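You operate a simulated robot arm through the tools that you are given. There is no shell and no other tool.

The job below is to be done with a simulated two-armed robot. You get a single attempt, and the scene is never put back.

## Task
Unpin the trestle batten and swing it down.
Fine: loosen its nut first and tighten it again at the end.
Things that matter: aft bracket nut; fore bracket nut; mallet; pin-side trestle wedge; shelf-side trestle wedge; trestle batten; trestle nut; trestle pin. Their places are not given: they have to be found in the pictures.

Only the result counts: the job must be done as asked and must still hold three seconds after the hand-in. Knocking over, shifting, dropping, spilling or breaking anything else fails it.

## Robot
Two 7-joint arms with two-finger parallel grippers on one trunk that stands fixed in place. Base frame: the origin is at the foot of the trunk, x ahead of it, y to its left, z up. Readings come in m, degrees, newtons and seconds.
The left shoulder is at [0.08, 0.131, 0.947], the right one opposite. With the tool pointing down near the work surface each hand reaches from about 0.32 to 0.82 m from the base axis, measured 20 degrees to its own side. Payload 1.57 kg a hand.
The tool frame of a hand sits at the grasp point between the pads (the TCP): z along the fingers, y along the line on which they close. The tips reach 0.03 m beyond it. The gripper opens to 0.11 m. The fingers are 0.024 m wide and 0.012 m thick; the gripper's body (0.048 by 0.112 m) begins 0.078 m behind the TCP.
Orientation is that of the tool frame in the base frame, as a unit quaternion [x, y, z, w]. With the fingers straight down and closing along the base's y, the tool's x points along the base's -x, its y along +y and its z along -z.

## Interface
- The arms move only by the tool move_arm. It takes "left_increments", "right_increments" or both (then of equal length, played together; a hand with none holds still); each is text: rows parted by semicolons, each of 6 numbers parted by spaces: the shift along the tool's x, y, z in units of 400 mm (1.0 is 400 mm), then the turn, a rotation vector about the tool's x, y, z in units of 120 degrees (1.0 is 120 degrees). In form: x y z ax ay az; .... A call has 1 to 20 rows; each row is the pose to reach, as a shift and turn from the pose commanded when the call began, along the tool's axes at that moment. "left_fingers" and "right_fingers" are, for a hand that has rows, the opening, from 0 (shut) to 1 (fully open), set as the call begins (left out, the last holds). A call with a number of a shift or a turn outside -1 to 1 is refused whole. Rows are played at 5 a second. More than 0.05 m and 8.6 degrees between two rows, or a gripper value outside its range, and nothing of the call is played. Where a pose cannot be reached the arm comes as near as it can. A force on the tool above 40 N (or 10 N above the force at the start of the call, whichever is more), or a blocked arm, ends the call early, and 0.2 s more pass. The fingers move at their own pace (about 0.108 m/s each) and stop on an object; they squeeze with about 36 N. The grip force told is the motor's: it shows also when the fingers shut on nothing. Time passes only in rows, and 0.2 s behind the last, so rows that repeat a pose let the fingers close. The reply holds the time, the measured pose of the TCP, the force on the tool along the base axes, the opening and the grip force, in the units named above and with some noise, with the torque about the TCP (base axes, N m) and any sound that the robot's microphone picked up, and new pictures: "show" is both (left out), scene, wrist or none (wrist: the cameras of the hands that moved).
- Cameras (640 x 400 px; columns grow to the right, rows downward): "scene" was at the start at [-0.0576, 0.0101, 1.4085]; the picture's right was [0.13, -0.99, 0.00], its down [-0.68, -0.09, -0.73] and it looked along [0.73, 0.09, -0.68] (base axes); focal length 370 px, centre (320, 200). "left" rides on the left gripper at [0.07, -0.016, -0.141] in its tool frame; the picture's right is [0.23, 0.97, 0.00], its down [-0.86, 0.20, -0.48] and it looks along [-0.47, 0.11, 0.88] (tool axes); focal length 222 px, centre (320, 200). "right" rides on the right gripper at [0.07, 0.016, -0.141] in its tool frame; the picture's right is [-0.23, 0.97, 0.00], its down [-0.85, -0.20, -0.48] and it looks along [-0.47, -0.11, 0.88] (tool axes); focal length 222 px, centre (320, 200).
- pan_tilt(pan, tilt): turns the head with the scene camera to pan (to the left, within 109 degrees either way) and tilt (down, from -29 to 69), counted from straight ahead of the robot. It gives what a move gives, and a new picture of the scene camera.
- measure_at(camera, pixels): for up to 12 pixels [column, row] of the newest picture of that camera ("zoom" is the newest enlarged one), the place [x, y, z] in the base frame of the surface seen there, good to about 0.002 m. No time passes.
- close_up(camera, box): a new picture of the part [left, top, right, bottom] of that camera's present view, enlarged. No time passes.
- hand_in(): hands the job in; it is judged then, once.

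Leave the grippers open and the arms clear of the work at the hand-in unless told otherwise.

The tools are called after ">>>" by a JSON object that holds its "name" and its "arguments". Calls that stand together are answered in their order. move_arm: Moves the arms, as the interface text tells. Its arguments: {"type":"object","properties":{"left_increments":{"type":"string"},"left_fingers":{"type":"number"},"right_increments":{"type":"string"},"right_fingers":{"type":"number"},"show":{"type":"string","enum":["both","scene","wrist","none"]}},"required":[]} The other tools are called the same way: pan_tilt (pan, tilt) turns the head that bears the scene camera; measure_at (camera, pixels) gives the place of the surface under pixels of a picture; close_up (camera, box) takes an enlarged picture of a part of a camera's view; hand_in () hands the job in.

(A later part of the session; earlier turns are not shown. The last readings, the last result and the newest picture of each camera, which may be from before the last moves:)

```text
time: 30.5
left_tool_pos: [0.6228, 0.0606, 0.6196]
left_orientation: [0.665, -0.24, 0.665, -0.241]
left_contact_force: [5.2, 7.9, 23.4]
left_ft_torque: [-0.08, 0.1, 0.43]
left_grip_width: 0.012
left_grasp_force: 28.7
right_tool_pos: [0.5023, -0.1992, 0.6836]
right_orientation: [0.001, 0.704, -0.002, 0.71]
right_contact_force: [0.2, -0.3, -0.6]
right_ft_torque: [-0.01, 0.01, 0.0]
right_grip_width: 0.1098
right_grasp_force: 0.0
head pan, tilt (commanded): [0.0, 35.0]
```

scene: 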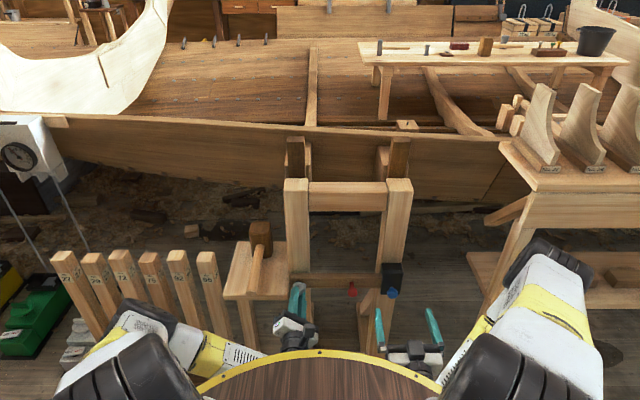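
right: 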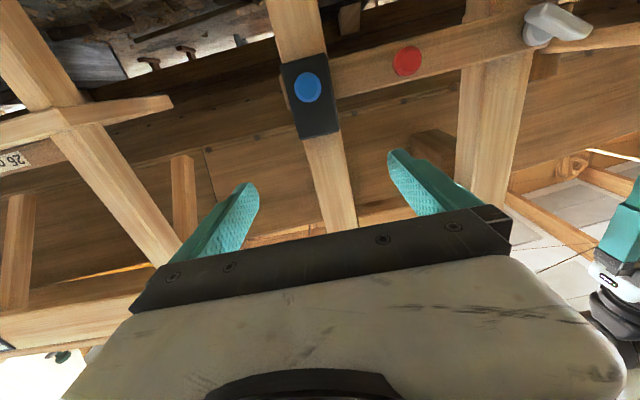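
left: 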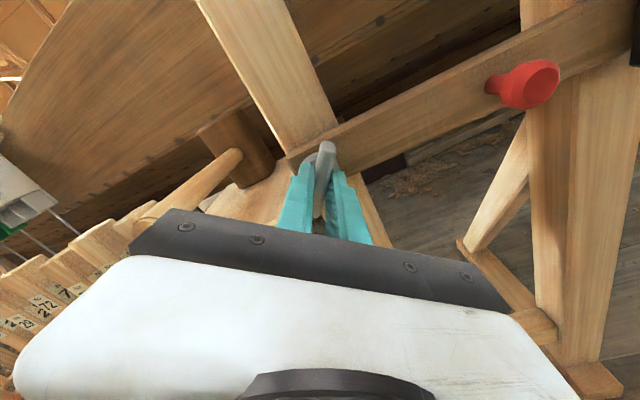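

Turned 80° so far. Lateral force of 23 N in z suggests the true axis is slightly up from my centre; I'll shift ~1.5 mm up, 0.5 mm +y and continue −30°.

>>> {"name": "move_arm", "arguments": {"left_increments": "0.0021 -0.0034 0 0 0 0; 0.0021 -0.0034 0 0 0 -0.0417; 0.0021 -0.0034 0 0 0 -0.0833; 0.0021 -0.0034 0 0 0 -0.125; 0.0021 -0.0034 0 0 0 -0.1667; 0.0021 -0.0034 0 0 0 -0.2083; 0.0021 -0.0034 0 0 0 -0.25", "show": "wrist"}}

```text
time: 32.1
left_tool_pos: [0.6216, 0.0592, 0.6198]
left_orientation: [0.707, -0.061, 0.703, -0.058]
left_contact_force: [5.0, 1.7, -7.5]
left_ft_torque: [-0.02, 0.1, 0.21]
left_grip_width: 0.0118
left_grasp_force: 29.3
right_tool_pos: [0.5038, -0.2005, 0.6844]
right_orientation: [0.0, 0.705, -0.001, 0.709]
right_contact_force: [1.0, -0.2, 0.0]
right_ft_torque: [0.0, -0.01, -0.02]
right_grip_width: 0.1101
right_grasp_force: 0.0
head pan, tilt (commanded): [0.0, 35.0]
```

left: 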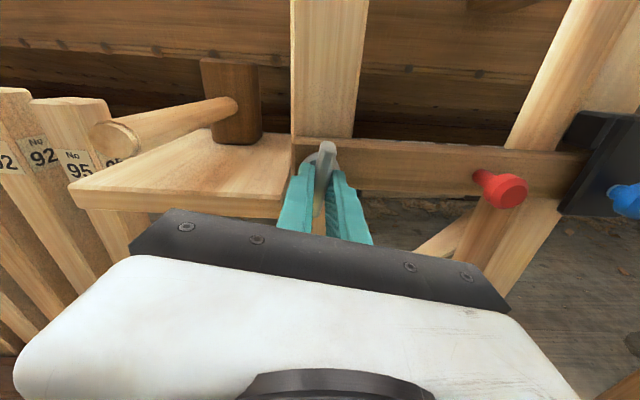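

110° turned with little residual force. The view is now upright. I'll zoom to see whether the nut has backed off and how the housing/pin looks from here.

>>> {"name": "close_up", "arguments": {"camera": "left", "box": [260, 100, 420, 220]}}

>>> {"name": "close_up", "arguments": {"camera": "left", "box": [440, 80, 640, 230]}}

```text
3.33 times, centred on (340, 160) of left
```

zoom: 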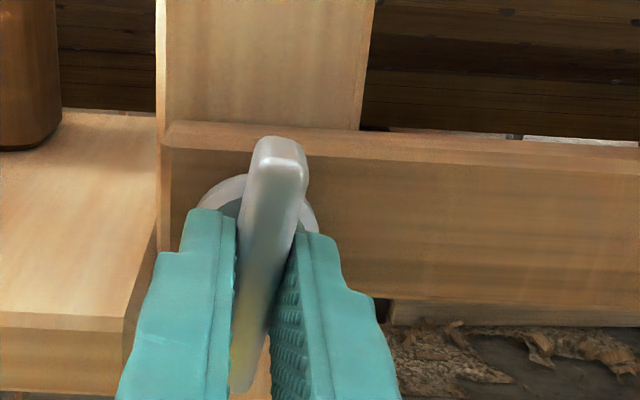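

```text
2.67 times, centred on (540, 155) of left
```

zoom: 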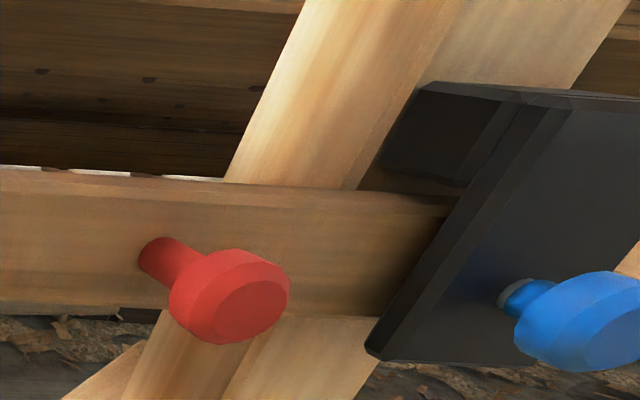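

The housing is a front plate with a spacer on top, open below; the blue pin passes through the plate; the red knob is fixed to the batten as a handle. 110° may not be enough loosening, so I'll regrip: open the left fingers, retreat 42 mm.

>>> {"name": "move_arm", "arguments": {"left_increments": "0 0 0 0 0 0; 0 0 0 0 0 0; 0 0 0 0 0 0; 0 0 -0.035 0 0 0; 0 0 -0.07 0 0 0; 0 0 -0.105 0 0 0; 0 0 -0.105 0 0 0", "left_fingers": 0.45, "show": "both"}}

```text
time: 33.7
left_tool_pos: [0.5793, 0.0625, 0.6196]
left_orientation: [0.706, -0.061, 0.703, -0.06]
left_contact_force: [-0.2, 0.7, -0.7]
left_ft_torque: [0.0, 0.0, 0.01]
left_grip_width: 0.0496
left_grasp_force: 0.2
right_tool_pos: [0.502, -0.1995, 0.6831]
right_orientation: [0.0, 0.705, -0.001, 0.709]
right_contact_force: [0.4, -0.3, 0.5]
right_ft_torque: [-0.01, -0.03, 0.01]
right_grip_width: 0.1099
right_grasp_force: 0.0
head pan, tilt (commanded): [0.0, 35.0]
```

scene: 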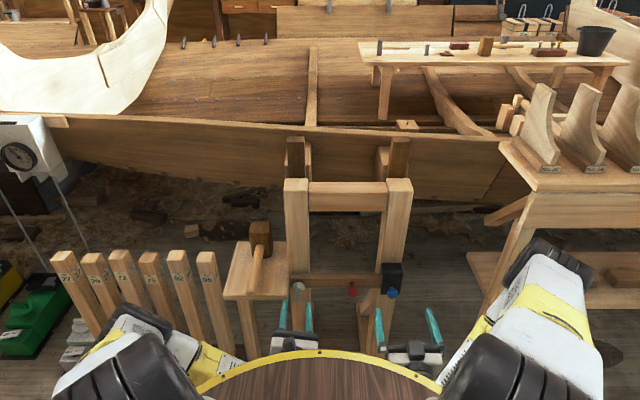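
left: 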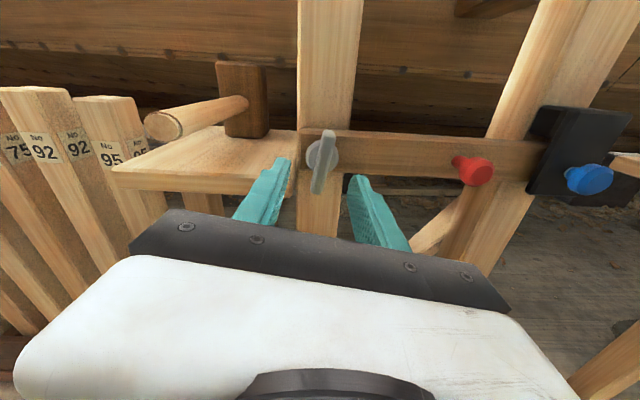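

Released; the bar stays where I left it. I'll measure the bar and knobs from this upright view.

>>> {"name": "close_up", "arguments": {"camera": "left", "box": [260, 110, 400, 215]}}

>>> {"name": "measure_at", "arguments": {"camera": "left", "pixels": [[328, 138], [325, 150], [322, 162], [319, 175], [317, 188], [310, 150], [338, 155], [485, 172], [598, 180], [570, 130], [540, 160], [400, 160]]}}

```text
3.81 times, centred on (330, 162) of left
```

zoom: 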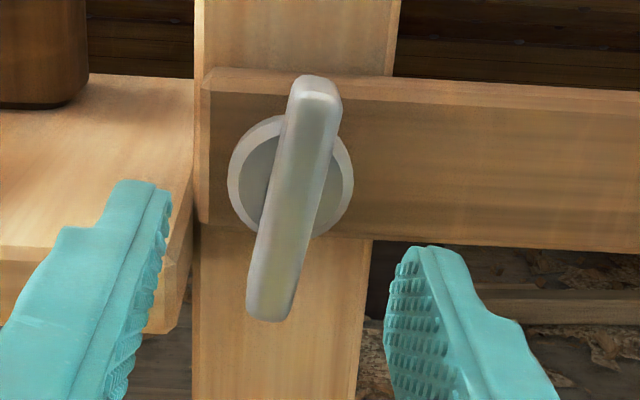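

```text
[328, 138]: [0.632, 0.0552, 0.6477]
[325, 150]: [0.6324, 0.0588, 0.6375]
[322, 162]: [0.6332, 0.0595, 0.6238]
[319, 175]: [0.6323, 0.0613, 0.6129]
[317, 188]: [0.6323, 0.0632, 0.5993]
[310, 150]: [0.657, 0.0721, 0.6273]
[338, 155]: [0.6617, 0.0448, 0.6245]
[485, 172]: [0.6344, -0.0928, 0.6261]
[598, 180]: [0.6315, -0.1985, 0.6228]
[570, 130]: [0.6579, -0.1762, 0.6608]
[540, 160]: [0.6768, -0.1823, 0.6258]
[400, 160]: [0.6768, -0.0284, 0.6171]
```

The bar's centre is about (0.0585, 0.6215), now nearly upright at −80°. I'll roll the left hand back +180° in two calls (staying at x≈0.58) to regrip for a further turn.

>>> {"name": "move_arm", "arguments": {"left_increments": "0.0067 0.009 0 0 0 0.0682; 0.0067 0.009 0 0 0 0.1364; 0.0067 0.009 0 0 0 0.2045; 0.0067 0.009 0 0 0 0.2727; 0.0067 0.009 0 0 0 0.3409; 0.0067 0.009 0 0 0 0.4091; 0.0067 0.009 0 0 0 0.4773; 0.0067 0.009 0 0 0 0.5455; 0.0067 0.009 0 0 0 0.6136; 0.0067 0.009 0 0 0 0.6818; 0.0067 0.009 0 0 0 0.75", "show": "none"}}

>>> {"name": "move_arm", "arguments": {"left_increments": "0 0 0 0 0 0.0682; 0 0 0 0 0 0.1364; 0 0 0 0 0 0.2045; 0 0 0 0 0 0.2727; 0 0 0 0 0 0.3409; 0 0 0 0 0 0.4091; 0 0 0 0 0 0.4773; 0 0 0 0 0 0.5455; 0 0 0 0 0 0.6136; 0 0 0 0 0 0.6818; 0 0 0 0 0 0.75; 0 0 0 0 0 0.75", "show": "wrist"}}

```text
time: 36.1
left_tool_pos: [0.5809, 0.0559, 0.6223]
left_orientation: [-0.455, 0.542, -0.455, 0.541]
left_contact_force: [0.1, -0.4, -0.3]
left_ft_torque: [0.0, 0.04, 0.02]
left_grip_width: 0.0495
left_grasp_force: 0.1
right_tool_pos: [0.5029, -0.2003, 0.6844]
right_orientation: [0.001, 0.705, -0.002, 0.71]
right_contact_force: [-0.1, 0.0, 0.4]
right_ft_torque: [-0.02, 0.02, 0.02]
right_grip_width: 0.1099
right_grasp_force: 0.0
head pan, tilt (commanded): [0.0, 35.0]
```

```text
time: 38.7
left_tool_pos: [0.5813, 0.0566, 0.6224]
left_orientation: [0.062, 0.705, 0.061, 0.703]
left_contact_force: [-1.1, 0.3, -0.2]
left_ft_torque: [0.01, 0.0, -0.01]
left_grip_width: 0.0496
left_grasp_force: 0.0
right_tool_pos: [0.5026, -0.1995, 0.6837]
right_orientation: [0.0, 0.705, 0.0, 0.71]
right_contact_force: [0.5, -0.1, -0.8]
right_ft_torque: [0.01, 0.02, 0.03]
right_grip_width: 0.11
right_grasp_force: 0.0
head pan, tilt (commanded): [0.0, 35.0]
```

left: 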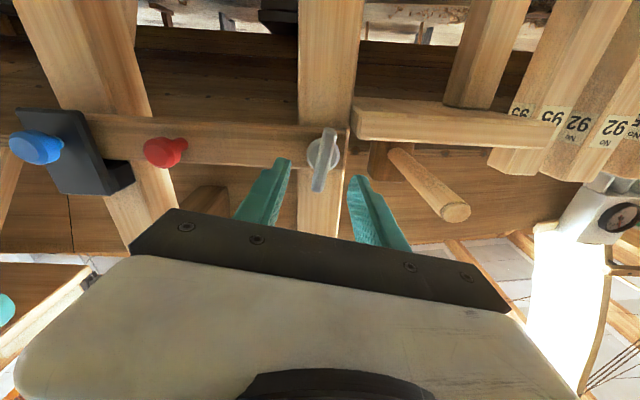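

Roll is now +10°, bar is vertical between the fingers. Advance 40 mm with +1.5 mm y trim, then close.

>>> {"name": "move_arm", "arguments": {"left_increments": "0 0.004 0.025 0 0 0; 0 0.004 0.05 0 0 0; 0 0.004 0.075 0 0 0; 0 0.004 0.101 0 0 0; 0 0.004 0.101 0 0 0", "show": "wrist"}}

>>> {"name": "move_arm", "arguments": {"left_increments": "0 0 0 0 0 0; 0 0 0 0 0 0; 0 0 0 0 0 0; 0 0 0 0 0 0", "left_fingers": 0, "show": "wrist"}}

```text
time: 39.9
left_tool_pos: [0.6209, 0.0584, 0.6239]
left_orientation: [0.061, 0.706, 0.06, 0.703]
left_contact_force: [1.2, -0.7, 0.0]
left_ft_torque: [-0.01, 0.05, -0.01]
left_grip_width: 0.0498
left_grasp_force: 0.1
right_tool_pos: [0.5016, -0.1994, 0.6841]
right_orientation: [0.001, 0.705, -0.001, 0.709]
right_contact_force: [-0.1, -0.1, 0.1]
right_ft_torque: [0.03, -0.02, 0.01]
right_grip_width: 0.1102
right_grasp_force: 0.0
head pan, tilt (commanded): [0.0, 35.0]
```

left: 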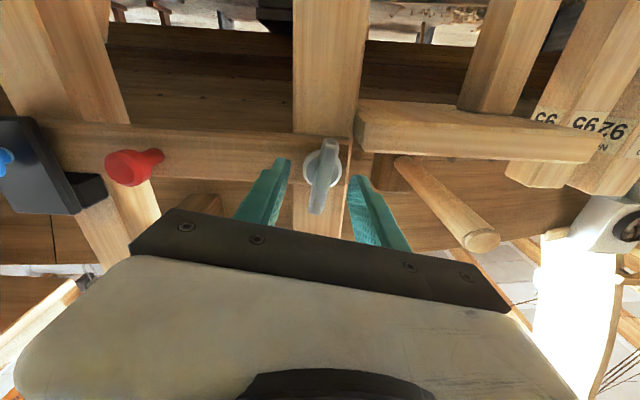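

```text
time: 40.9
left_tool_pos: [0.6198, 0.0595, 0.6229]
left_orientation: [0.06, 0.705, 0.062, 0.704]
left_contact_force: [-0.7, 11.8, 2.8]
left_ft_torque: [0.03, -0.6, 0.01]
left_grip_width: 0.0118
left_grasp_force: 29.5
right_tool_pos: [0.5029, -0.1987, 0.6847]
right_orientation: [0.0, 0.704, -0.002, 0.71]
right_contact_force: [0.1, -0.3, -0.1]
right_ft_torque: [0.0, -0.01, 0.03]
right_grip_width: 0.1099
right_grasp_force: 0.0
head pan, tilt (commanded): [0.0, 35.0]
```

left: 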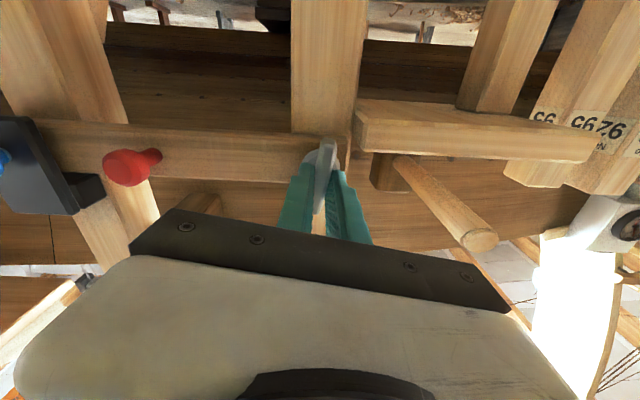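

Gripped; 11.8 N in y shows the axis about 1 mm to +y of my centre. I'll shift +1 mm in y and turn a further −50°, reading the torque.

>>> {"name": "move_arm", "arguments": {"left_increments": "0 0.0025 0 0 0 0; 0 0.0025 0 0 0 -0.0417; 0 0.0025 0 0 0 -0.0833; 0 0.0025 0 0 0 -0.125; 0 0.0025 0 0 0 -0.1667; 0 0.0025 0 0 0 -0.2083; 0 0.0025 0 0 0 -0.25; 0 0.0025 0 0 0 -0.2917; 0 0.0025 0 0 0 -0.3333; 0 0.0025 0 0 0 -0.375; 0 0.0025 0 0 0 -0.4167", "show": "wrist"}}

```text
time: 43.3
left_tool_pos: [0.6219, 0.0587, 0.6235]
left_orientation: [-0.243, 0.666, -0.241, 0.663]
left_contact_force: [2.8, 18.8, 5.0]
left_ft_torque: [2.9, 0.23, -0.4]
left_grip_width: 0.033
left_grasp_force: 41.1
right_tool_pos: [0.503, -0.2011, 0.6842]
right_orientation: [0.001, 0.705, -0.002, 0.709]
right_contact_force: [0.0, -0.4, 0.4]
right_ft_torque: [0.01, 0.04, 0.0]
right_grip_width: 0.11
right_grasp_force: 0.1
head pan, tilt (commanded): [0.0, 35.0]
```

left: 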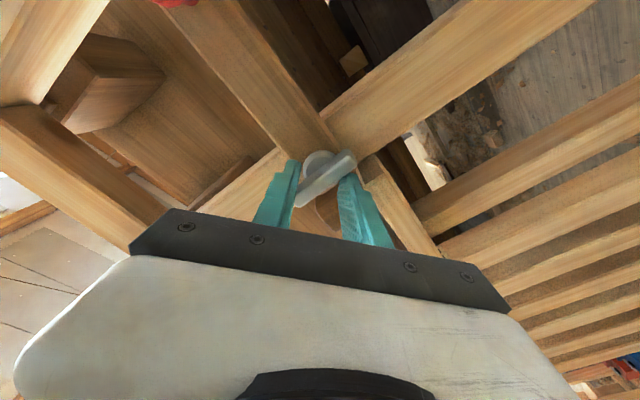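

Torque rose to 2.9 N·m and the bar slipped in the fingers: the nut has reached its loosening stop (about 110–115° from where it began). It's fully loose. I'll turn back +50° at once to relieve it.

>>> {"name": "move_arm", "arguments": {"left_increments": "0 0 0 0 0 0.0417; 0 0 0 0 0 0.0833; 0 0 0 0 0 0.125; 0 0 0 0 0 0.1667; 0 0 0 0 0 0.2083; 0 0 0 0 0 0.25; 0 0 0 0 0 0.2917; 0 0 0 0 0 0.3333; 0 0 0 0 0 0.375; 0 0 0 0 0 0.3917; 0 0 0 0 0 0.3917", "left_fingers": 0.3, "show": "wrist"}}

```text
time: 45.7
left_tool_pos: [0.6183, 0.0596, 0.6229]
left_orientation: [0.042, 0.707, 0.043, 0.705]
left_contact_force: [0.6, 0.7, 0.1]
left_ft_torque: [-0.04, 0.01, -0.01]
left_grip_width: 0.0329
left_grasp_force: 0.0
right_tool_pos: [0.5035, -0.2015, 0.6841]
right_orientation: [0.001, 0.704, -0.002, 0.71]
right_contact_force: [0.1, 0.1, 0.6]
right_ft_torque: [-0.01, -0.03, -0.02]
right_grip_width: 0.1098
right_grasp_force: 0.1
head pan, tilt (commanded): [0.0, 35.0]
```

left: 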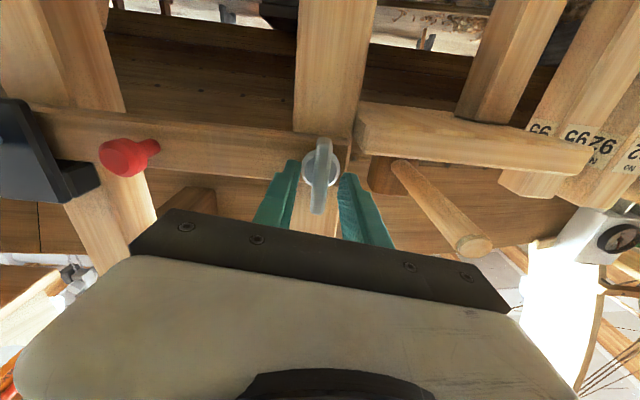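

Relieved (torque ≈ 0); the bar is near vertical between the open fingers. I'll check the bar's position, then retreat 45 mm.

>>> {"name": "measure_at", "arguments": {"camera": "left", "pixels": [[325, 145], [322, 160], [319, 180], [316, 208], [308, 165], [335, 170]]}}

>>> {"name": "move_arm", "arguments": {"left_increments": "0 0 -0.03 0 0 0; 0 0 -0.06 0 0 0; 0 0 -0.09 0 0 0; 0 0 -0.11 0 0 0; 0 0 -0.11 0 0 0", "left_fingers": 0.4, "show": "both"}}

```text
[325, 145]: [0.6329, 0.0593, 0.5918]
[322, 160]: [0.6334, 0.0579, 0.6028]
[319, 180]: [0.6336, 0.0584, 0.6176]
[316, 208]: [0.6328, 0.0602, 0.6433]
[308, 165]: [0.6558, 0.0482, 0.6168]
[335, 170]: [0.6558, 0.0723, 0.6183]
```

```text
time: 46.9
left_tool_pos: [0.5745, 0.0582, 0.6218]
left_orientation: [0.042, 0.707, 0.042, 0.705]
left_contact_force: [0.0, -0.6, 0.7]
left_ft_torque: [-0.02, 0.01, -0.02]
left_grip_width: 0.044
left_grasp_force: 0.1
right_tool_pos: [0.5032, -0.2, 0.6849]
right_orientation: [0.0, 0.705, -0.001, 0.71]
right_contact_force: [0.1, -0.8, 1.2]
right_ft_torque: [0.03, -0.01, -0.01]
right_grip_width: 0.11
right_grasp_force: 0.0
head pan, tilt (commanded): [0.0, 35.0]
```

scene: 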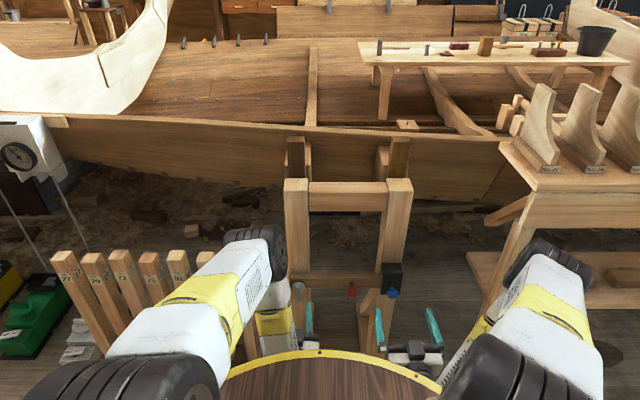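
left: 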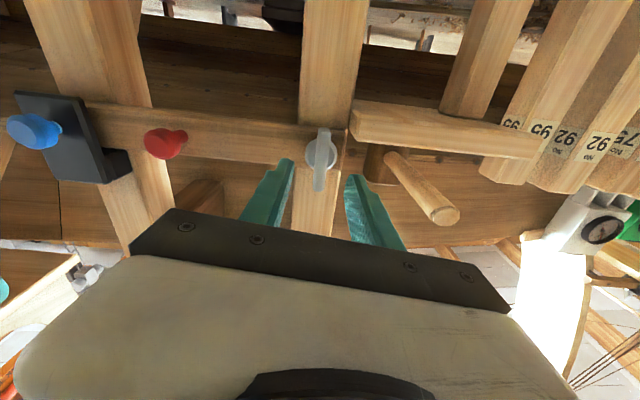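

The nut is now loose (bar turned 120° to vertical). Next: the left hand will hold the red handle while the right hand pulls the blue pin. First I'll measure the blue and red knobs with the right camera.

>>> {"name": "close_up", "arguments": {"camera": "right", "box": [260, 20, 460, 150]}}

>>> {"name": "measure_at", "arguments": {"camera": "right", "pixels": [[308, 88], [296, 88], [320, 88], [308, 76], [308, 101], [407, 61], [394, 61], [420, 61], [407, 48], [407, 74], [310, 130], [335, 100]]}}

```text
3.08 times, centred on (360, 85) of right
```

zoom: 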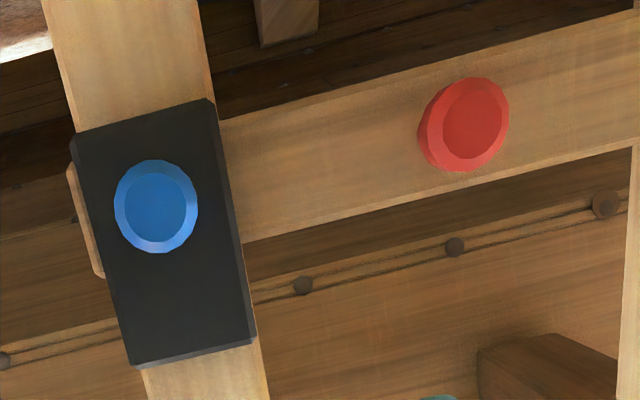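

```text
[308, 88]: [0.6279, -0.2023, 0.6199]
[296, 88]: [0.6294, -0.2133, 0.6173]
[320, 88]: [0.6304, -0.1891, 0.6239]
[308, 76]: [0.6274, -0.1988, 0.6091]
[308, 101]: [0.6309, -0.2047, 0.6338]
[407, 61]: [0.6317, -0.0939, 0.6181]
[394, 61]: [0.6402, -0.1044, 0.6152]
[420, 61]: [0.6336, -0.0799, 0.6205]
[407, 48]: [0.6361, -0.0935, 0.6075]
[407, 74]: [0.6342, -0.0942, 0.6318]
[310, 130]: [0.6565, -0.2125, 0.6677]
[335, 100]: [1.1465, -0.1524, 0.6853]
```

Blue pin knob: centre ≈ (0.629, −0.2015, 0.6205), radius 14 mm. Red handle: centre ≈ (0.633, −0.092, 0.620). I'll roll the left hand −177° (to −170°, a roll that worked well before) in two calls, in place.

>>> {"name": "move_arm", "arguments": {"left_increments": "0 0 0 0 0 -0.067; 0 0 0 0 0 -0.1341; 0 0 0 0 0 -0.2011; 0 0 0 0 0 -0.2682; 0 0 0 0 0 -0.3352; 0 0 0 0 0 -0.4023; 0 0 0 0 0 -0.4693; 0 0 0 0 0 -0.5364; 0 0 0 0 0 -0.6034; 0 0 0 0 0 -0.6705; 0 0 0 0 0 -0.7375", "left_fingers": 0.55, "show": "none"}}

>>> {"name": "move_arm", "arguments": {"left_increments": "0 0 0 0 0 -0.067; 0 0 0 0 0 -0.1341; 0 0 0 0 0 -0.2011; 0 0 0 0 0 -0.2682; 0 0 0 0 0 -0.3352; 0 0 0 0 0 -0.4023; 0 0 0 0 0 -0.4693; 0 0 0 0 0 -0.5364; 0 0 0 0 0 -0.6034; 0 0 0 0 0 -0.6705; 0 0 0 0 0 -0.7375; 0 0 0 0 0 -0.7375", "show": "both"}}

```text
time: 49.3
left_tool_pos: [0.5762, 0.0596, 0.6245]
left_orientation: [-0.464, 0.535, -0.463, 0.533]
left_contact_force: [0.2, -0.5, 0.4]
left_ft_torque: [-0.05, 0.02, 0.01]
left_grip_width: 0.0606
left_grasp_force: 0.1
right_tool_pos: [0.5026, -0.2006, 0.6839]
right_orientation: [-0.001, 0.705, 0.0, 0.709]
right_contact_force: [0.1, -0.1, -0.2]
right_ft_torque: [-0.01, -0.03, -0.02]
right_grip_width: 0.1097
right_grasp_force: 0.0
head pan, tilt (commanded): [0.0, 35.0]
```

```text
time: 51.9
left_tool_pos: [0.5774, 0.0582, 0.6226]
left_orientation: [0.706, -0.061, 0.703, -0.059]
left_contact_force: [0.0, 0.2, 0.5]
left_ft_torque: [-0.01, 0.01, 0.0]
left_grip_width: 0.0603
left_grasp_force: 0.2
right_tool_pos: [0.5032, -0.2003, 0.684]
right_orientation: [-0.001, 0.704, 0.0, 0.71]
right_contact_force: [-0.1, -0.3, -0.6]
right_ft_torque: [-0.04, 0.01, 0.01]
right_grip_width: 0.1101
right_grasp_force: 0.1
head pan, tilt (commanded): [0.0, 35.0]
```

scene: 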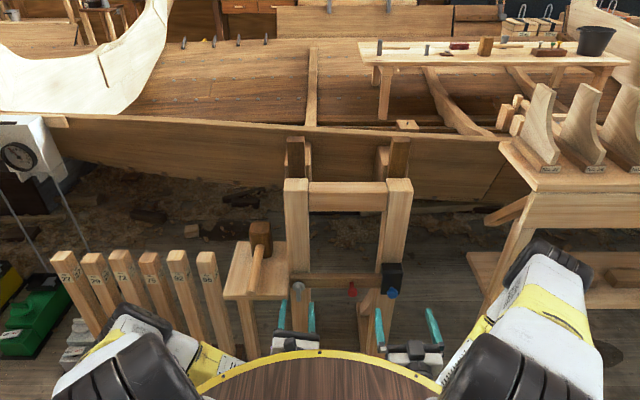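
left: 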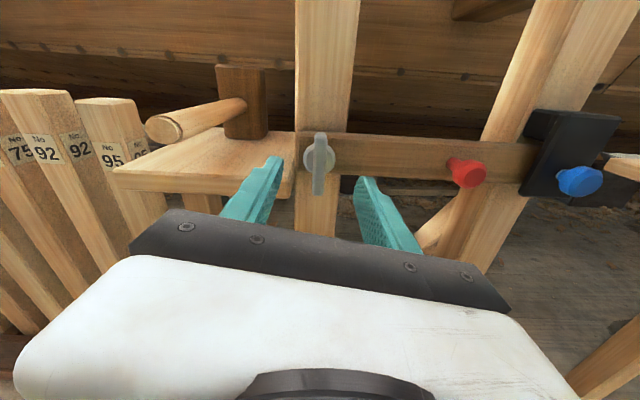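

The left hand is at roll −170°. To keep the two gripper bodies from touching I'll yaw the right hand 10° outward and the left 8° outward. First the right hand: to a pre-grasp about 60 mm before the blue knob, fingers at 0.06 m.

>>> {"name": "move_arm", "arguments": {"right_increments": "0.0318 -0.0058 0.03 -0.0167 0 0; 0.0636 -0.0116 0.06 -0.0333 0 0; 0.0954 -0.0174 0.09 -0.05 0 0; 0.1272 -0.0232 0.12 -0.0667 0 0; 0.159 -0.029 0.15 -0.0833 0 0; 0.159 -0.029 0.15 -0.0833 0 0", "right_fingers": 0.55, "show": "both"}}

```text
time: 53.3
left_tool_pos: [0.5768, 0.0595, 0.6237]
left_orientation: [0.706, -0.061, 0.703, -0.06]
left_contact_force: [0.8, 0.0, 0.1]
left_ft_torque: [0.01, 0.0, 0.0]
left_grip_width: 0.0605
left_grasp_force: 0.1
right_tool_pos: [0.5637, -0.2128, 0.6204]
right_orientation: [-0.062, 0.702, 0.06, 0.707]
right_contact_force: [0.1, -0.1, 0.3]
right_ft_torque: [0.03, 0.02, -0.01]
right_grip_width: 0.0603
right_grasp_force: 0.2
head pan, tilt (commanded): [0.0, 35.0]
```

scene: 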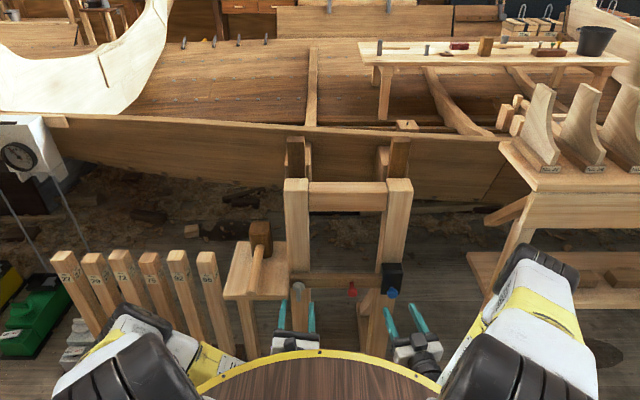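
right: 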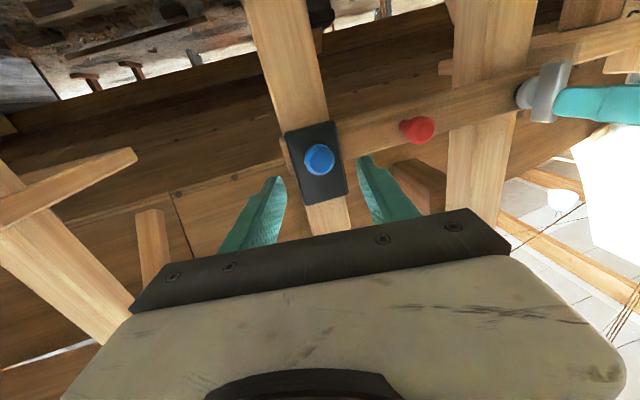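

The right hand is lined up with the blue knob (319,158). Now I slide the left hand across to pre-grasp the red handle.

>>> {"name": "move_arm", "arguments": {"left_increments": "0.0093 0.0587 -0.0008 -0.011 0.0019 0; 0.0185 0.1175 -0.0017 -0.0219 0.0039 0; 0.0278 0.1762 -0.0025 -0.0329 0.0058 0; 0.0371 0.2349 -0.0033 -0.0438 0.0077 0; 0.0463 0.2937 -0.0042 -0.0548 0.0097 0; 0.0556 0.3524 -0.005 -0.0657 0.0116 0; 0.0556 0.3524 -0.005 -0.0657 0.0116 0", "show": "both"}}

```text
time: 54.9
left_tool_pos: [0.576, -0.0836, 0.6218]
left_orientation: [0.7, -0.109, 0.706, -0.011]
left_contact_force: [-0.1, 0.2, -0.4]
left_ft_torque: [-0.01, 0.0, -0.01]
left_grip_width: 0.0606
left_grasp_force: 0.0
right_tool_pos: [0.5647, -0.2127, 0.6211]
right_orientation: [-0.062, 0.702, 0.06, 0.707]
right_contact_force: [-0.8, 0.8, -0.3]
right_ft_torque: [0.0, 0.03, 0.0]
right_grip_width: 0.0604
right_grasp_force: 0.0
head pan, tilt (commanded): [0.0, 35.0]
```

scene: 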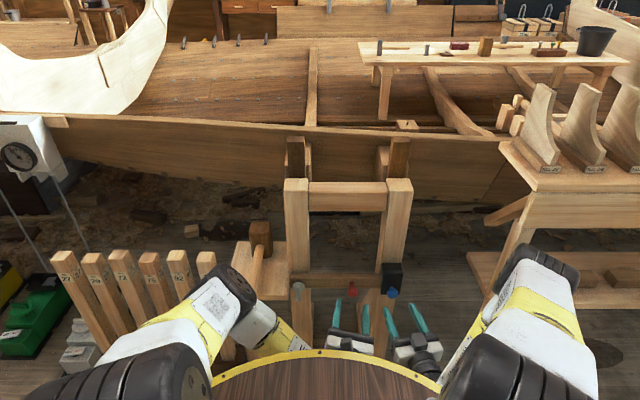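
left: 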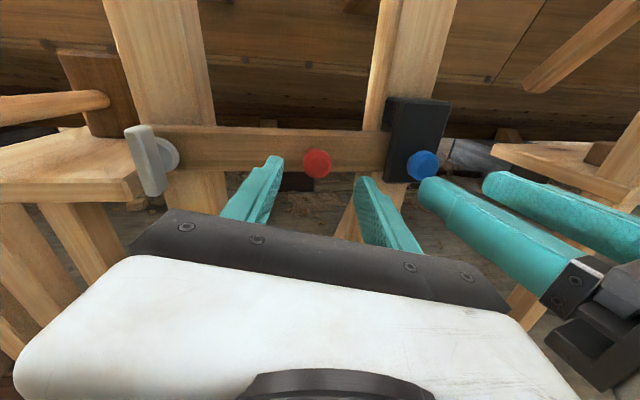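

The red handle is centred between the left fingers. Advancing the left hand 54 mm along its axis (tips to x≈0.66, short of the batten face 0.676), then closing.

>>> {"name": "move_arm", "arguments": {"left_increments": "0 0 0.034 0 0 0; 0 0 0.068 0 0 0; 0 0 0.102 0 0 0; 0 0 0.135 0 0 0; 0 0 0.135 0 0 0", "show": "wrist"}}

```text
time: 56.1
left_tool_pos: [0.6271, -0.0921, 0.6208]
left_orientation: [0.7, -0.11, 0.706, -0.011]
left_contact_force: [0.5, -0.3, 0.2]
left_ft_torque: [-0.02, -0.01, -0.05]
left_grip_width: 0.0604
left_grasp_force: 0.0
right_tool_pos: [0.565, -0.2123, 0.6203]
right_orientation: [-0.061, 0.702, 0.06, 0.707]
right_contact_force: [-0.5, -0.2, 0.3]
right_ft_torque: [0.02, 0.02, 0.0]
right_grip_width: 0.0605
right_grasp_force: 0.1
head pan, tilt (commanded): [0.0, 35.0]
```

left: 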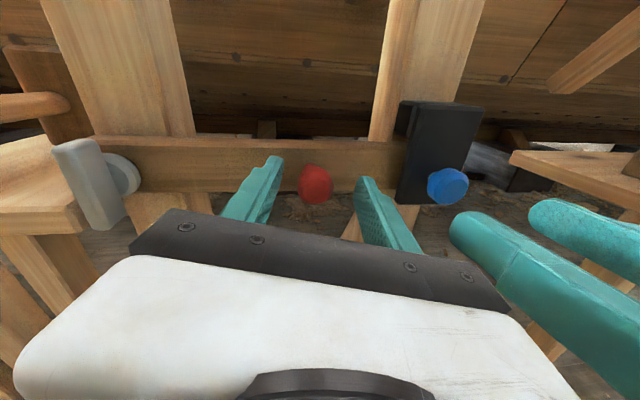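

No contact. Closing the left fingers on the red handle.

>>> {"name": "move_arm", "arguments": {"left_increments": "0 0 0 0 0 0; 0 0 0 0 0 0; 0 0 0 0 0 0; 0 0 0 0 0 0", "left_fingers": 0, "show": "wrist"}}

```text
time: 57.1
left_tool_pos: [0.6293, -0.0881, 0.6211]
left_orientation: [0.699, -0.109, 0.706, -0.013]
left_contact_force: [-4.0, 28.6, 0.1]
left_ft_torque: [0.06, -0.27, 0.66]
left_grip_width: 0.0283
left_grasp_force: 38.9
right_tool_pos: [0.5655, -0.2125, 0.6204]
right_orientation: [-0.062, 0.703, 0.06, 0.706]
right_contact_force: [0.4, 0.0, -0.1]
right_ft_torque: [-0.03, 0.0, 0.02]
right_grip_width: 0.0606
right_grasp_force: 0.1
head pan, tilt (commanded): [0.0, 35.0]
```

left: 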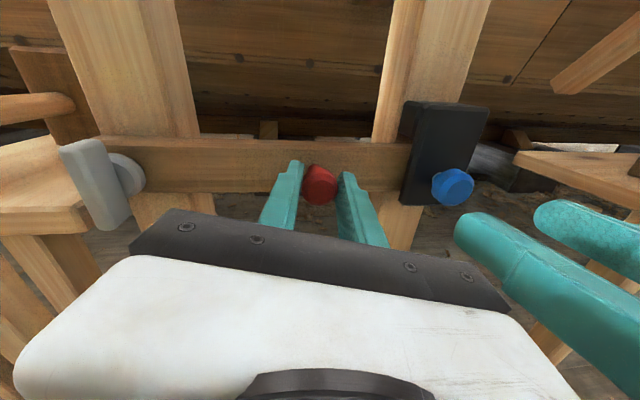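

Handle gripped (28.3 mm). 28 N in y shows the handle is ~4 mm more to +y than I was; I'll shift the left hand +3.7 mm in y to relieve it.

>>> {"name": "move_arm", "arguments": {"left_increments": "-0.0016 -0.009 -0.0013 0 0 0; -0.0016 -0.009 -0.0013 0 0 0; -0.0016 -0.009 -0.0013 0 0 0", "show": "none"}}

>>> {"name": "close_up", "arguments": {"camera": "right", "box": [240, 110, 400, 230]}}

>>> {"name": "measure_at", "arguments": {"camera": "right", "pixels": [[319, 158], [305, 158], [333, 158], [319, 145], [319, 171], [300, 145], [325, 190]]}}

```text
time: 57.9
left_tool_pos: [0.6289, -0.0886, 0.6215]
left_orientation: [0.7, -0.109, 0.706, -0.011]
left_contact_force: [16.5, 14.4, -6.1]
left_ft_torque: [-0.13, 0.74, 0.55]
left_grip_width: 0.0284
left_grasp_force: 38.3
right_tool_pos: [0.5645, -0.2126, 0.6199]
right_orientation: [-0.061, 0.702, 0.06, 0.707]
right_contact_force: [-0.4, 0.5, 0.0]
right_ft_torque: [-0.02, 0.0, 0.03]
right_grip_width: 0.0606
right_grasp_force: 0.1
head pan, tilt (commanded): [0.0, 35.0]
```

```text
3.33 times, centred on (320, 170) of right
```

zoom: 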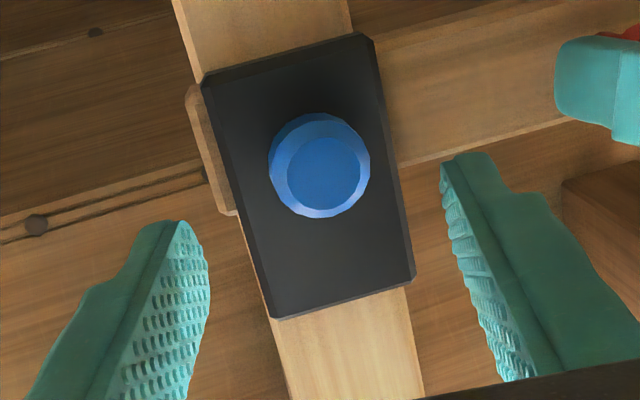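

```text
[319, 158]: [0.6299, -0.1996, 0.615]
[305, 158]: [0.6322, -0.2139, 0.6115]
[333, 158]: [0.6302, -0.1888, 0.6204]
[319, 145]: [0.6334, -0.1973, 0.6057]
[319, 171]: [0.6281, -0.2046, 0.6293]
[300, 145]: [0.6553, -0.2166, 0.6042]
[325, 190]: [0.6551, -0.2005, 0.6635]
```

The blue knob's centre is about (−0.1995, 0.6215). The right hand's straight advance of 58 mm lands on it with tips at x≈0.651, just short of the plate (0.656). Advancing.

>>> {"name": "move_arm", "arguments": {"right_increments": "-0.0025 0 0.036 0 0 0; -0.0025 0 0.072 0 0 0; -0.0025 0 0.108 0 0 0; -0.0025 0 0.1425 0 0 0; -0.0025 0 0.1425 0 0 0", "show": "both"}}

```text
time: 59.1
left_tool_pos: [0.6269, -0.0882, 0.6226]
left_orientation: [0.699, -0.109, 0.706, -0.011]
left_contact_force: [26.8, 7.5, -6.2]
left_ft_torque: [0.07, 0.02, 0.29]
left_grip_width: 0.0283
left_grasp_force: 38.1
right_tool_pos: [0.6209, -0.2031, 0.6217]
right_orientation: [-0.061, 0.702, 0.06, 0.707]
right_contact_force: [-0.8, -0.3, -0.6]
right_ft_torque: [0.0, -0.04, 0.01]
right_grip_width: 0.0606
right_grasp_force: 0.0
head pan, tilt (commanded): [0.0, 35.0]
```

scene: 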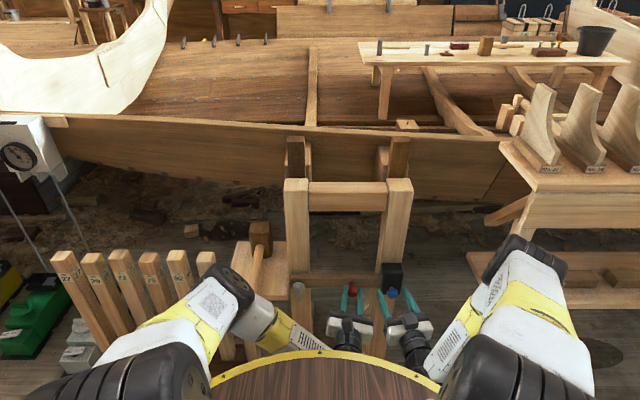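
right: 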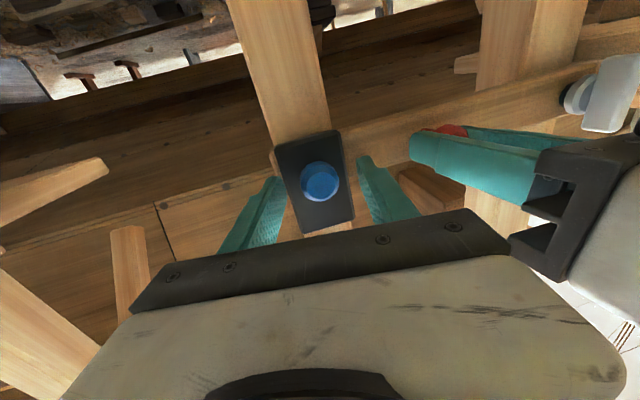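

The right fingers straddle the blue knob. The left hand has built up 27 N in x, so I'll nudge it +2.5 mm forward to relax, while closing the right fingers on the pin knob.

>>> {"name": "move_arm", "arguments": {"left_increments": "-0.0008 -0.0009 0.003 0 0 0; -0.0015 -0.0018 0.006 0 0 0; -0.0015 -0.0018 0.006 0 0 0; -0.0015 -0.0018 0.006 0 0 0; -0.0015 -0.0018 0.006 0 0 0", "right_increments": "0 0 0 0 0 0; 0 0 0 0 0 0; 0 0 0 0 0 0; 0 0 0 0 0 0; 0 0 0 0 0 0", "right_fingers": 0, "show": "both"}}

```text
time: 60.3
left_tool_pos: [0.6286, -0.0889, 0.621]
left_orientation: [0.7, -0.109, 0.706, -0.009]
left_contact_force: [-25.8, 15.0, 15.0]
left_ft_torque: [0.0, -0.28, 0.4]
left_grip_width: 0.0286
left_grasp_force: 38.6
right_tool_pos: [0.6199, -0.2042, 0.6217]
right_orientation: [-0.061, 0.702, 0.059, 0.707]
right_contact_force: [-1.1, -5.0, -8.1]
right_ft_torque: [-0.08, 0.22, -0.32]
right_grip_width: 0.0297
right_grasp_force: 39.0
head pan, tilt (commanded): [0.0, 35.0]
```

scene: 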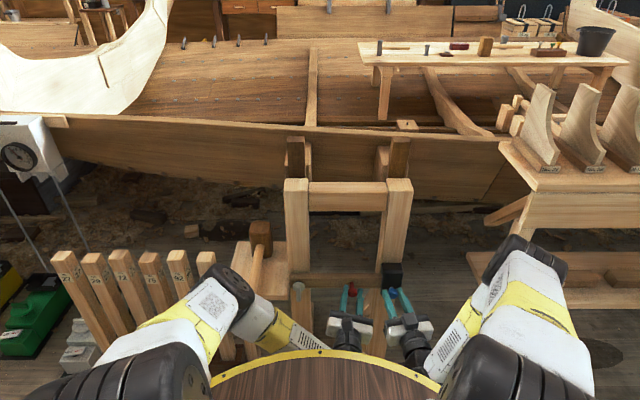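
right: 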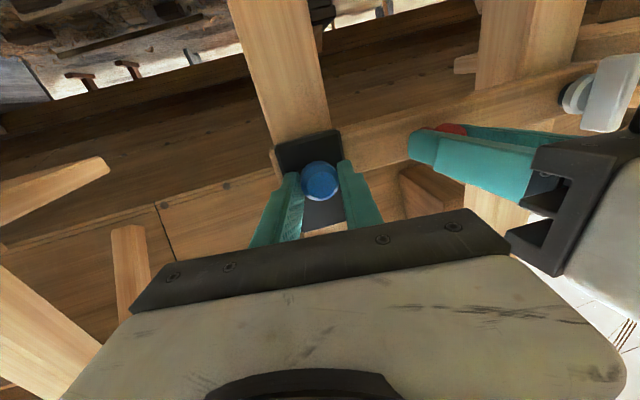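
left: 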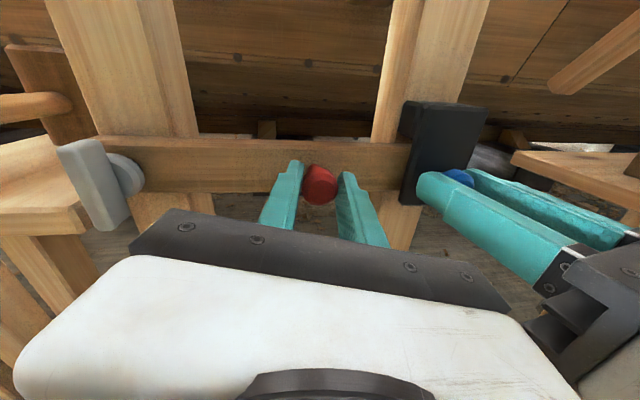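

Both knobs are gripped. I'll trim the left hand a little (−1.2 mm x, +0.7 mm y and z) to relax the side load before pulling.

>>> {"name": "move_arm", "arguments": {"left_increments": "0.0015 -0.0016 -0.0032 0 0 0; 0.0015 -0.0016 -0.0032 0 0 0; 0.0015 -0.0016 -0.0032 0 0 0", "show": "none"}}

```text
time: 61.1
left_tool_pos: [0.6293, -0.089, 0.6209]
left_orientation: [0.701, -0.11, 0.705, -0.009]
left_contact_force: [-4.1, -7.0, -5.8]
left_ft_torque: [-0.18, 0.92, 0.16]
left_grip_width: 0.0281
left_grasp_force: 38.3
right_tool_pos: [0.6209, -0.2027, 0.6215]
right_orientation: [-0.062, 0.702, 0.061, 0.707]
right_contact_force: [-0.7, -1.9, -3.5]
right_ft_torque: [-0.06, 0.22, -0.21]
right_grip_width: 0.0298
right_grasp_force: 39.3
head pan, tilt (commanded): [0.0, 35.0]
```

Loads are low now. Pull the pin straight back along −x with the right hand: 12 mm first, watching the force.

>>> {"name": "move_arm", "arguments": {"right_increments": "0 0.0009 -0.0049 0 0 0; 0 0.0017 -0.0098 0 0 0; 0 0.0026 -0.0148 0 0 0; 0 0.0035 -0.0197 0 0 0; 0 0.0043 -0.0246 0 0 0; 0 0.0052 -0.0295 0 0 0", "show": "both"}}

```text
time: 62.5
left_tool_pos: [0.6296, -0.0886, 0.6211]
left_orientation: [0.7, -0.11, 0.705, -0.01]
left_contact_force: [-0.8, -23.7, -16.3]
left_ft_torque: [-0.07, -0.24, -0.06]
left_grip_width: 0.0285
left_grasp_force: 38.3
right_tool_pos: [0.6078, -0.2033, 0.621]
right_orientation: [-0.061, 0.701, 0.06, 0.708]
right_contact_force: [1.4, -3.4, 7.1]
right_ft_torque: [-0.01, -0.15, -0.22]
right_grip_width: 0.0299
right_grasp_force: 39.0
head pan, tilt (commanded): [0.0, 35.0]
```

scene: 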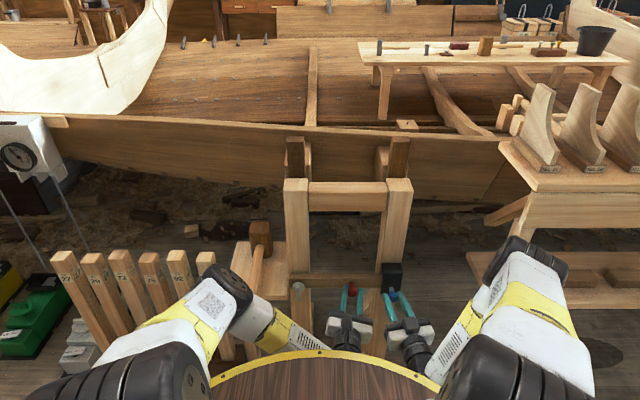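
right: 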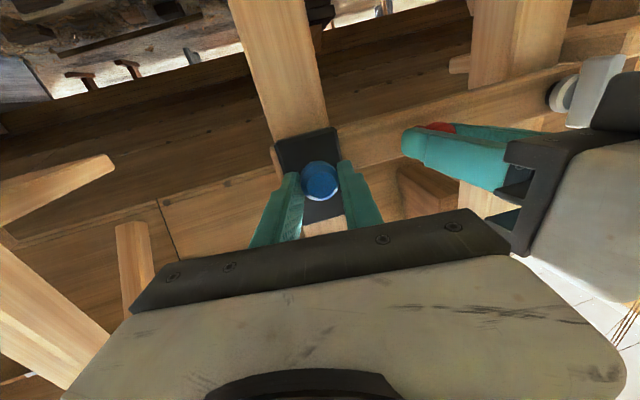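

The hand came back 12 mm with almost no force. I'll zoom to see whether the pin came with it.

>>> {"name": "close_up", "arguments": {"camera": "right", "box": [240, 110, 400, 230]}}

>>> {"name": "close_up", "arguments": {"camera": "left", "box": [380, 80, 580, 260]}}

>>> {"name": "measure_at", "arguments": {"camera": "right", "pixels": [[320, 178], [320, 172], [305, 145], [320, 195]]}}

```text
3.33 times, centred on (320, 170) of right
```

zoom: 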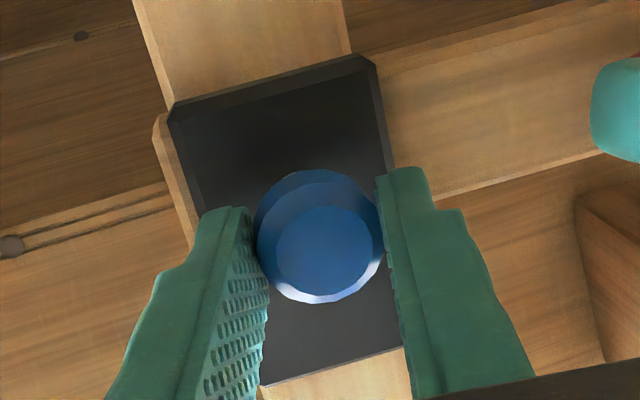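

```text
2.22 times, centred on (480, 170) of left
```

zoom: 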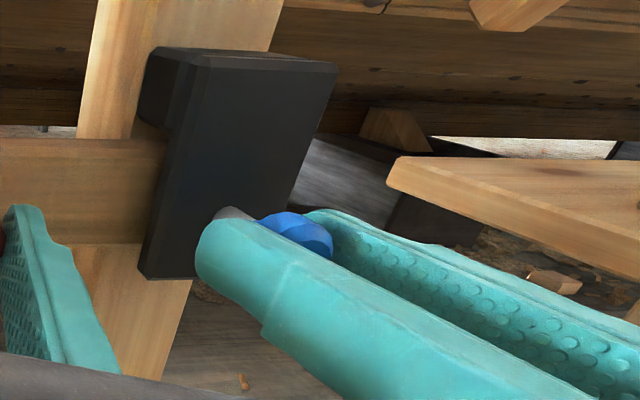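

```text
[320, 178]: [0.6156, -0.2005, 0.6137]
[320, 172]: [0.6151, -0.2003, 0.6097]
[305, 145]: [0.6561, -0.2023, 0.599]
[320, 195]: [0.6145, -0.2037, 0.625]
```

The pin follows: its knob face moved from x=0.629 to 0.615 and metal shank shows. I'll pull another 20 mm along −x, and trim the left hand (−1 mm y, −0.7 mm z) to relax.

>>> {"name": "move_arm", "arguments": {"left_increments": "-0.0013 0.0027 0.0003 0 0 0; -0.0013 0.0027 0.0003 0 0 0; -0.0013 0.0027 0.0003 0 0 0; -0.0013 0.0027 0.0003 0 0 0; -0.0013 0.0027 0.0003 0 0 0; -0.0013 0.0027 0.0003 0 0 0; -0.0013 0.0027 0.0003 0 0 0; -0.0013 0.0027 0.0003 0 0 0", "right_increments": "0 0.0011 -0.0062 0 0 0; 0 0.0022 -0.0123 0 0 0; 0 0.0033 -0.0185 0 0 0; 0 0.0043 -0.0246 0 0 0; 0 0.0054 -0.0308 0 0 0; 0 0.0065 -0.0369 0 0 0; 0 0.0076 -0.0431 0 0 0; 0 0.0087 -0.0492 0 0 0", "show": "both"}}

```text
time: 64.3
left_tool_pos: [0.6294, -0.0884, 0.62]
left_orientation: [0.7, -0.11, 0.706, -0.01]
left_contact_force: [-22.5, -11.2, 0.2]
left_ft_torque: [-0.02, -0.76, -0.18]
left_grip_width: 0.0285
left_grasp_force: 38.2
right_tool_pos: [0.59, -0.203, 0.6229]
right_orientation: [-0.061, 0.701, 0.058, 0.708]
right_contact_force: [31.8, -18.7, -6.6]
right_ft_torque: [-0.03, 0.12, -0.48]
right_grip_width: 0.0304
right_grasp_force: 39.6
head pan, tilt (commanded): [0.0, 35.0]
```

scene: 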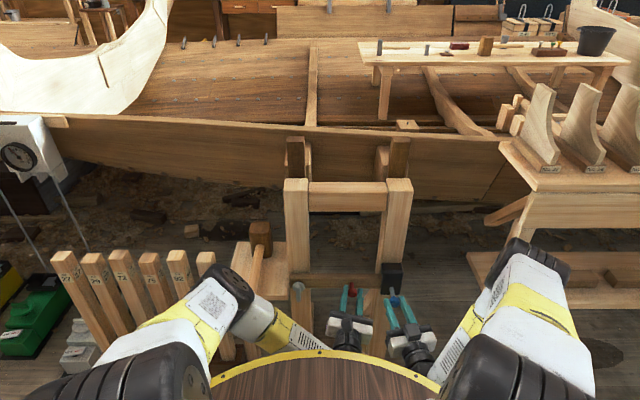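
right: 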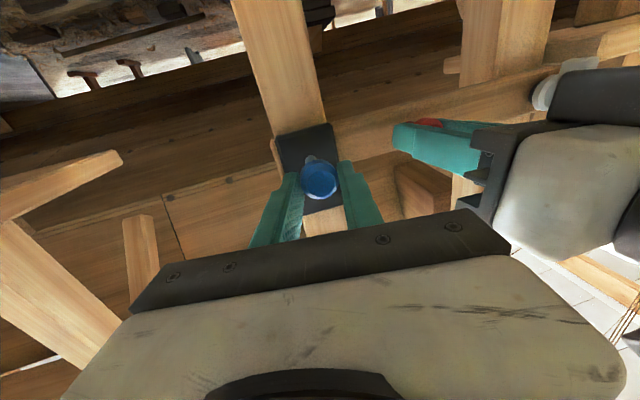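
left: 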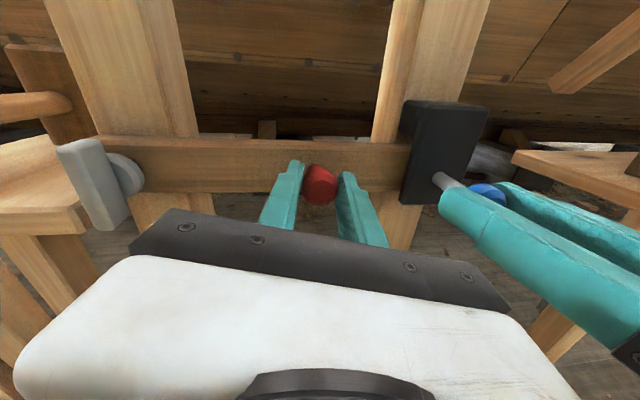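

Now the right hand feels +32 N along x, at x=0.590. I'll check whether the knob moved along or the pin has reached the end of its travel.

>>> {"name": "close_up", "arguments": {"camera": "right", "box": [240, 110, 400, 230]}}

>>> {"name": "close_up", "arguments": {"camera": "left", "box": [380, 80, 580, 260]}}

>>> {"name": "measure_at", "arguments": {"camera": "right", "pixels": [[320, 180], [320, 172], [322, 188], [310, 158], [305, 145]]}}

>>> {"name": "measure_at", "arguments": {"camera": "left", "pixels": [[440, 180], [447, 183], [485, 190], [425, 150], [340, 165], [250, 165]]}}

```text
3.33 times, centred on (320, 170) of right
```

zoom: 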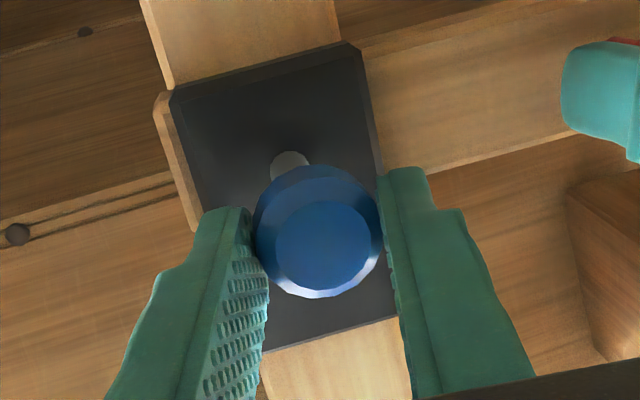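

```text
2.22 times, centred on (480, 170) of left
```

zoom: 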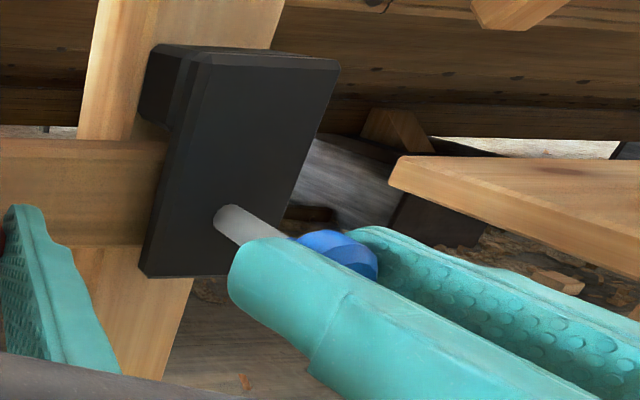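

```text
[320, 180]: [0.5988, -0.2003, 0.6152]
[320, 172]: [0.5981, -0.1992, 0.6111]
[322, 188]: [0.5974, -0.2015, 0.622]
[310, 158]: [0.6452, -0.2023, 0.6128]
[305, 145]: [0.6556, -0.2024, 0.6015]
```

```text
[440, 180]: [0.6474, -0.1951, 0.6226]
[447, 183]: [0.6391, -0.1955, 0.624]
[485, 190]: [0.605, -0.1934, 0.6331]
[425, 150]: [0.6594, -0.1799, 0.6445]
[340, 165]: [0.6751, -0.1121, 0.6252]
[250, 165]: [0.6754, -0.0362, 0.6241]
```

The pin moved 31 mm with the knob (no slip) and then resists with 32 N — likely the end of its travel. I'll try another 4 mm gently to tell a stop from friction.

>>> {"name": "move_arm", "arguments": {"right_increments": "0 0.0005 -0.0025 0 0 0; 0 0.0009 -0.0049 0 0 0; 0 0.0013 -0.0074 0 0 0; 0 0.0017 -0.0098 0 0 0", "show": "wrist"}}

```text
time: 65.3
left_tool_pos: [0.6286, -0.0886, 0.6203]
left_orientation: [0.7, -0.111, 0.705, -0.01]
left_contact_force: [-20.6, -11.8, -5.8]
left_ft_torque: [-0.07, 0.15, 0.09]
left_grip_width: 0.0282
left_grasp_force: 38.3
right_tool_pos: [0.5845, -0.2036, 0.6221]
right_orientation: [-0.061, 0.701, 0.057, 0.708]
right_contact_force: [30.9, -24.0, 7.7]
right_ft_torque: [-0.07, -0.38, -0.69]
right_grip_width: 0.0301
right_grasp_force: 39.2
head pan, tilt (commanded): [0.0, 35.0]
```

right: 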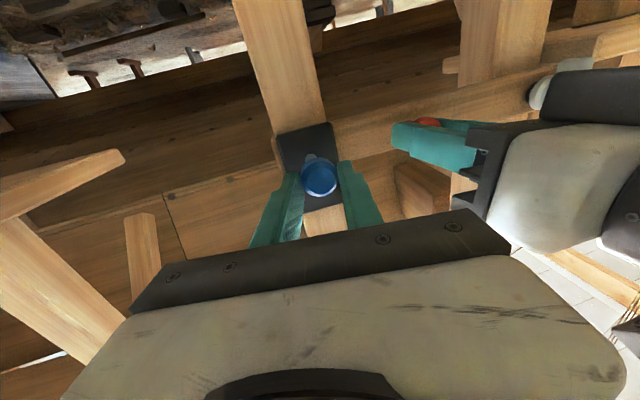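

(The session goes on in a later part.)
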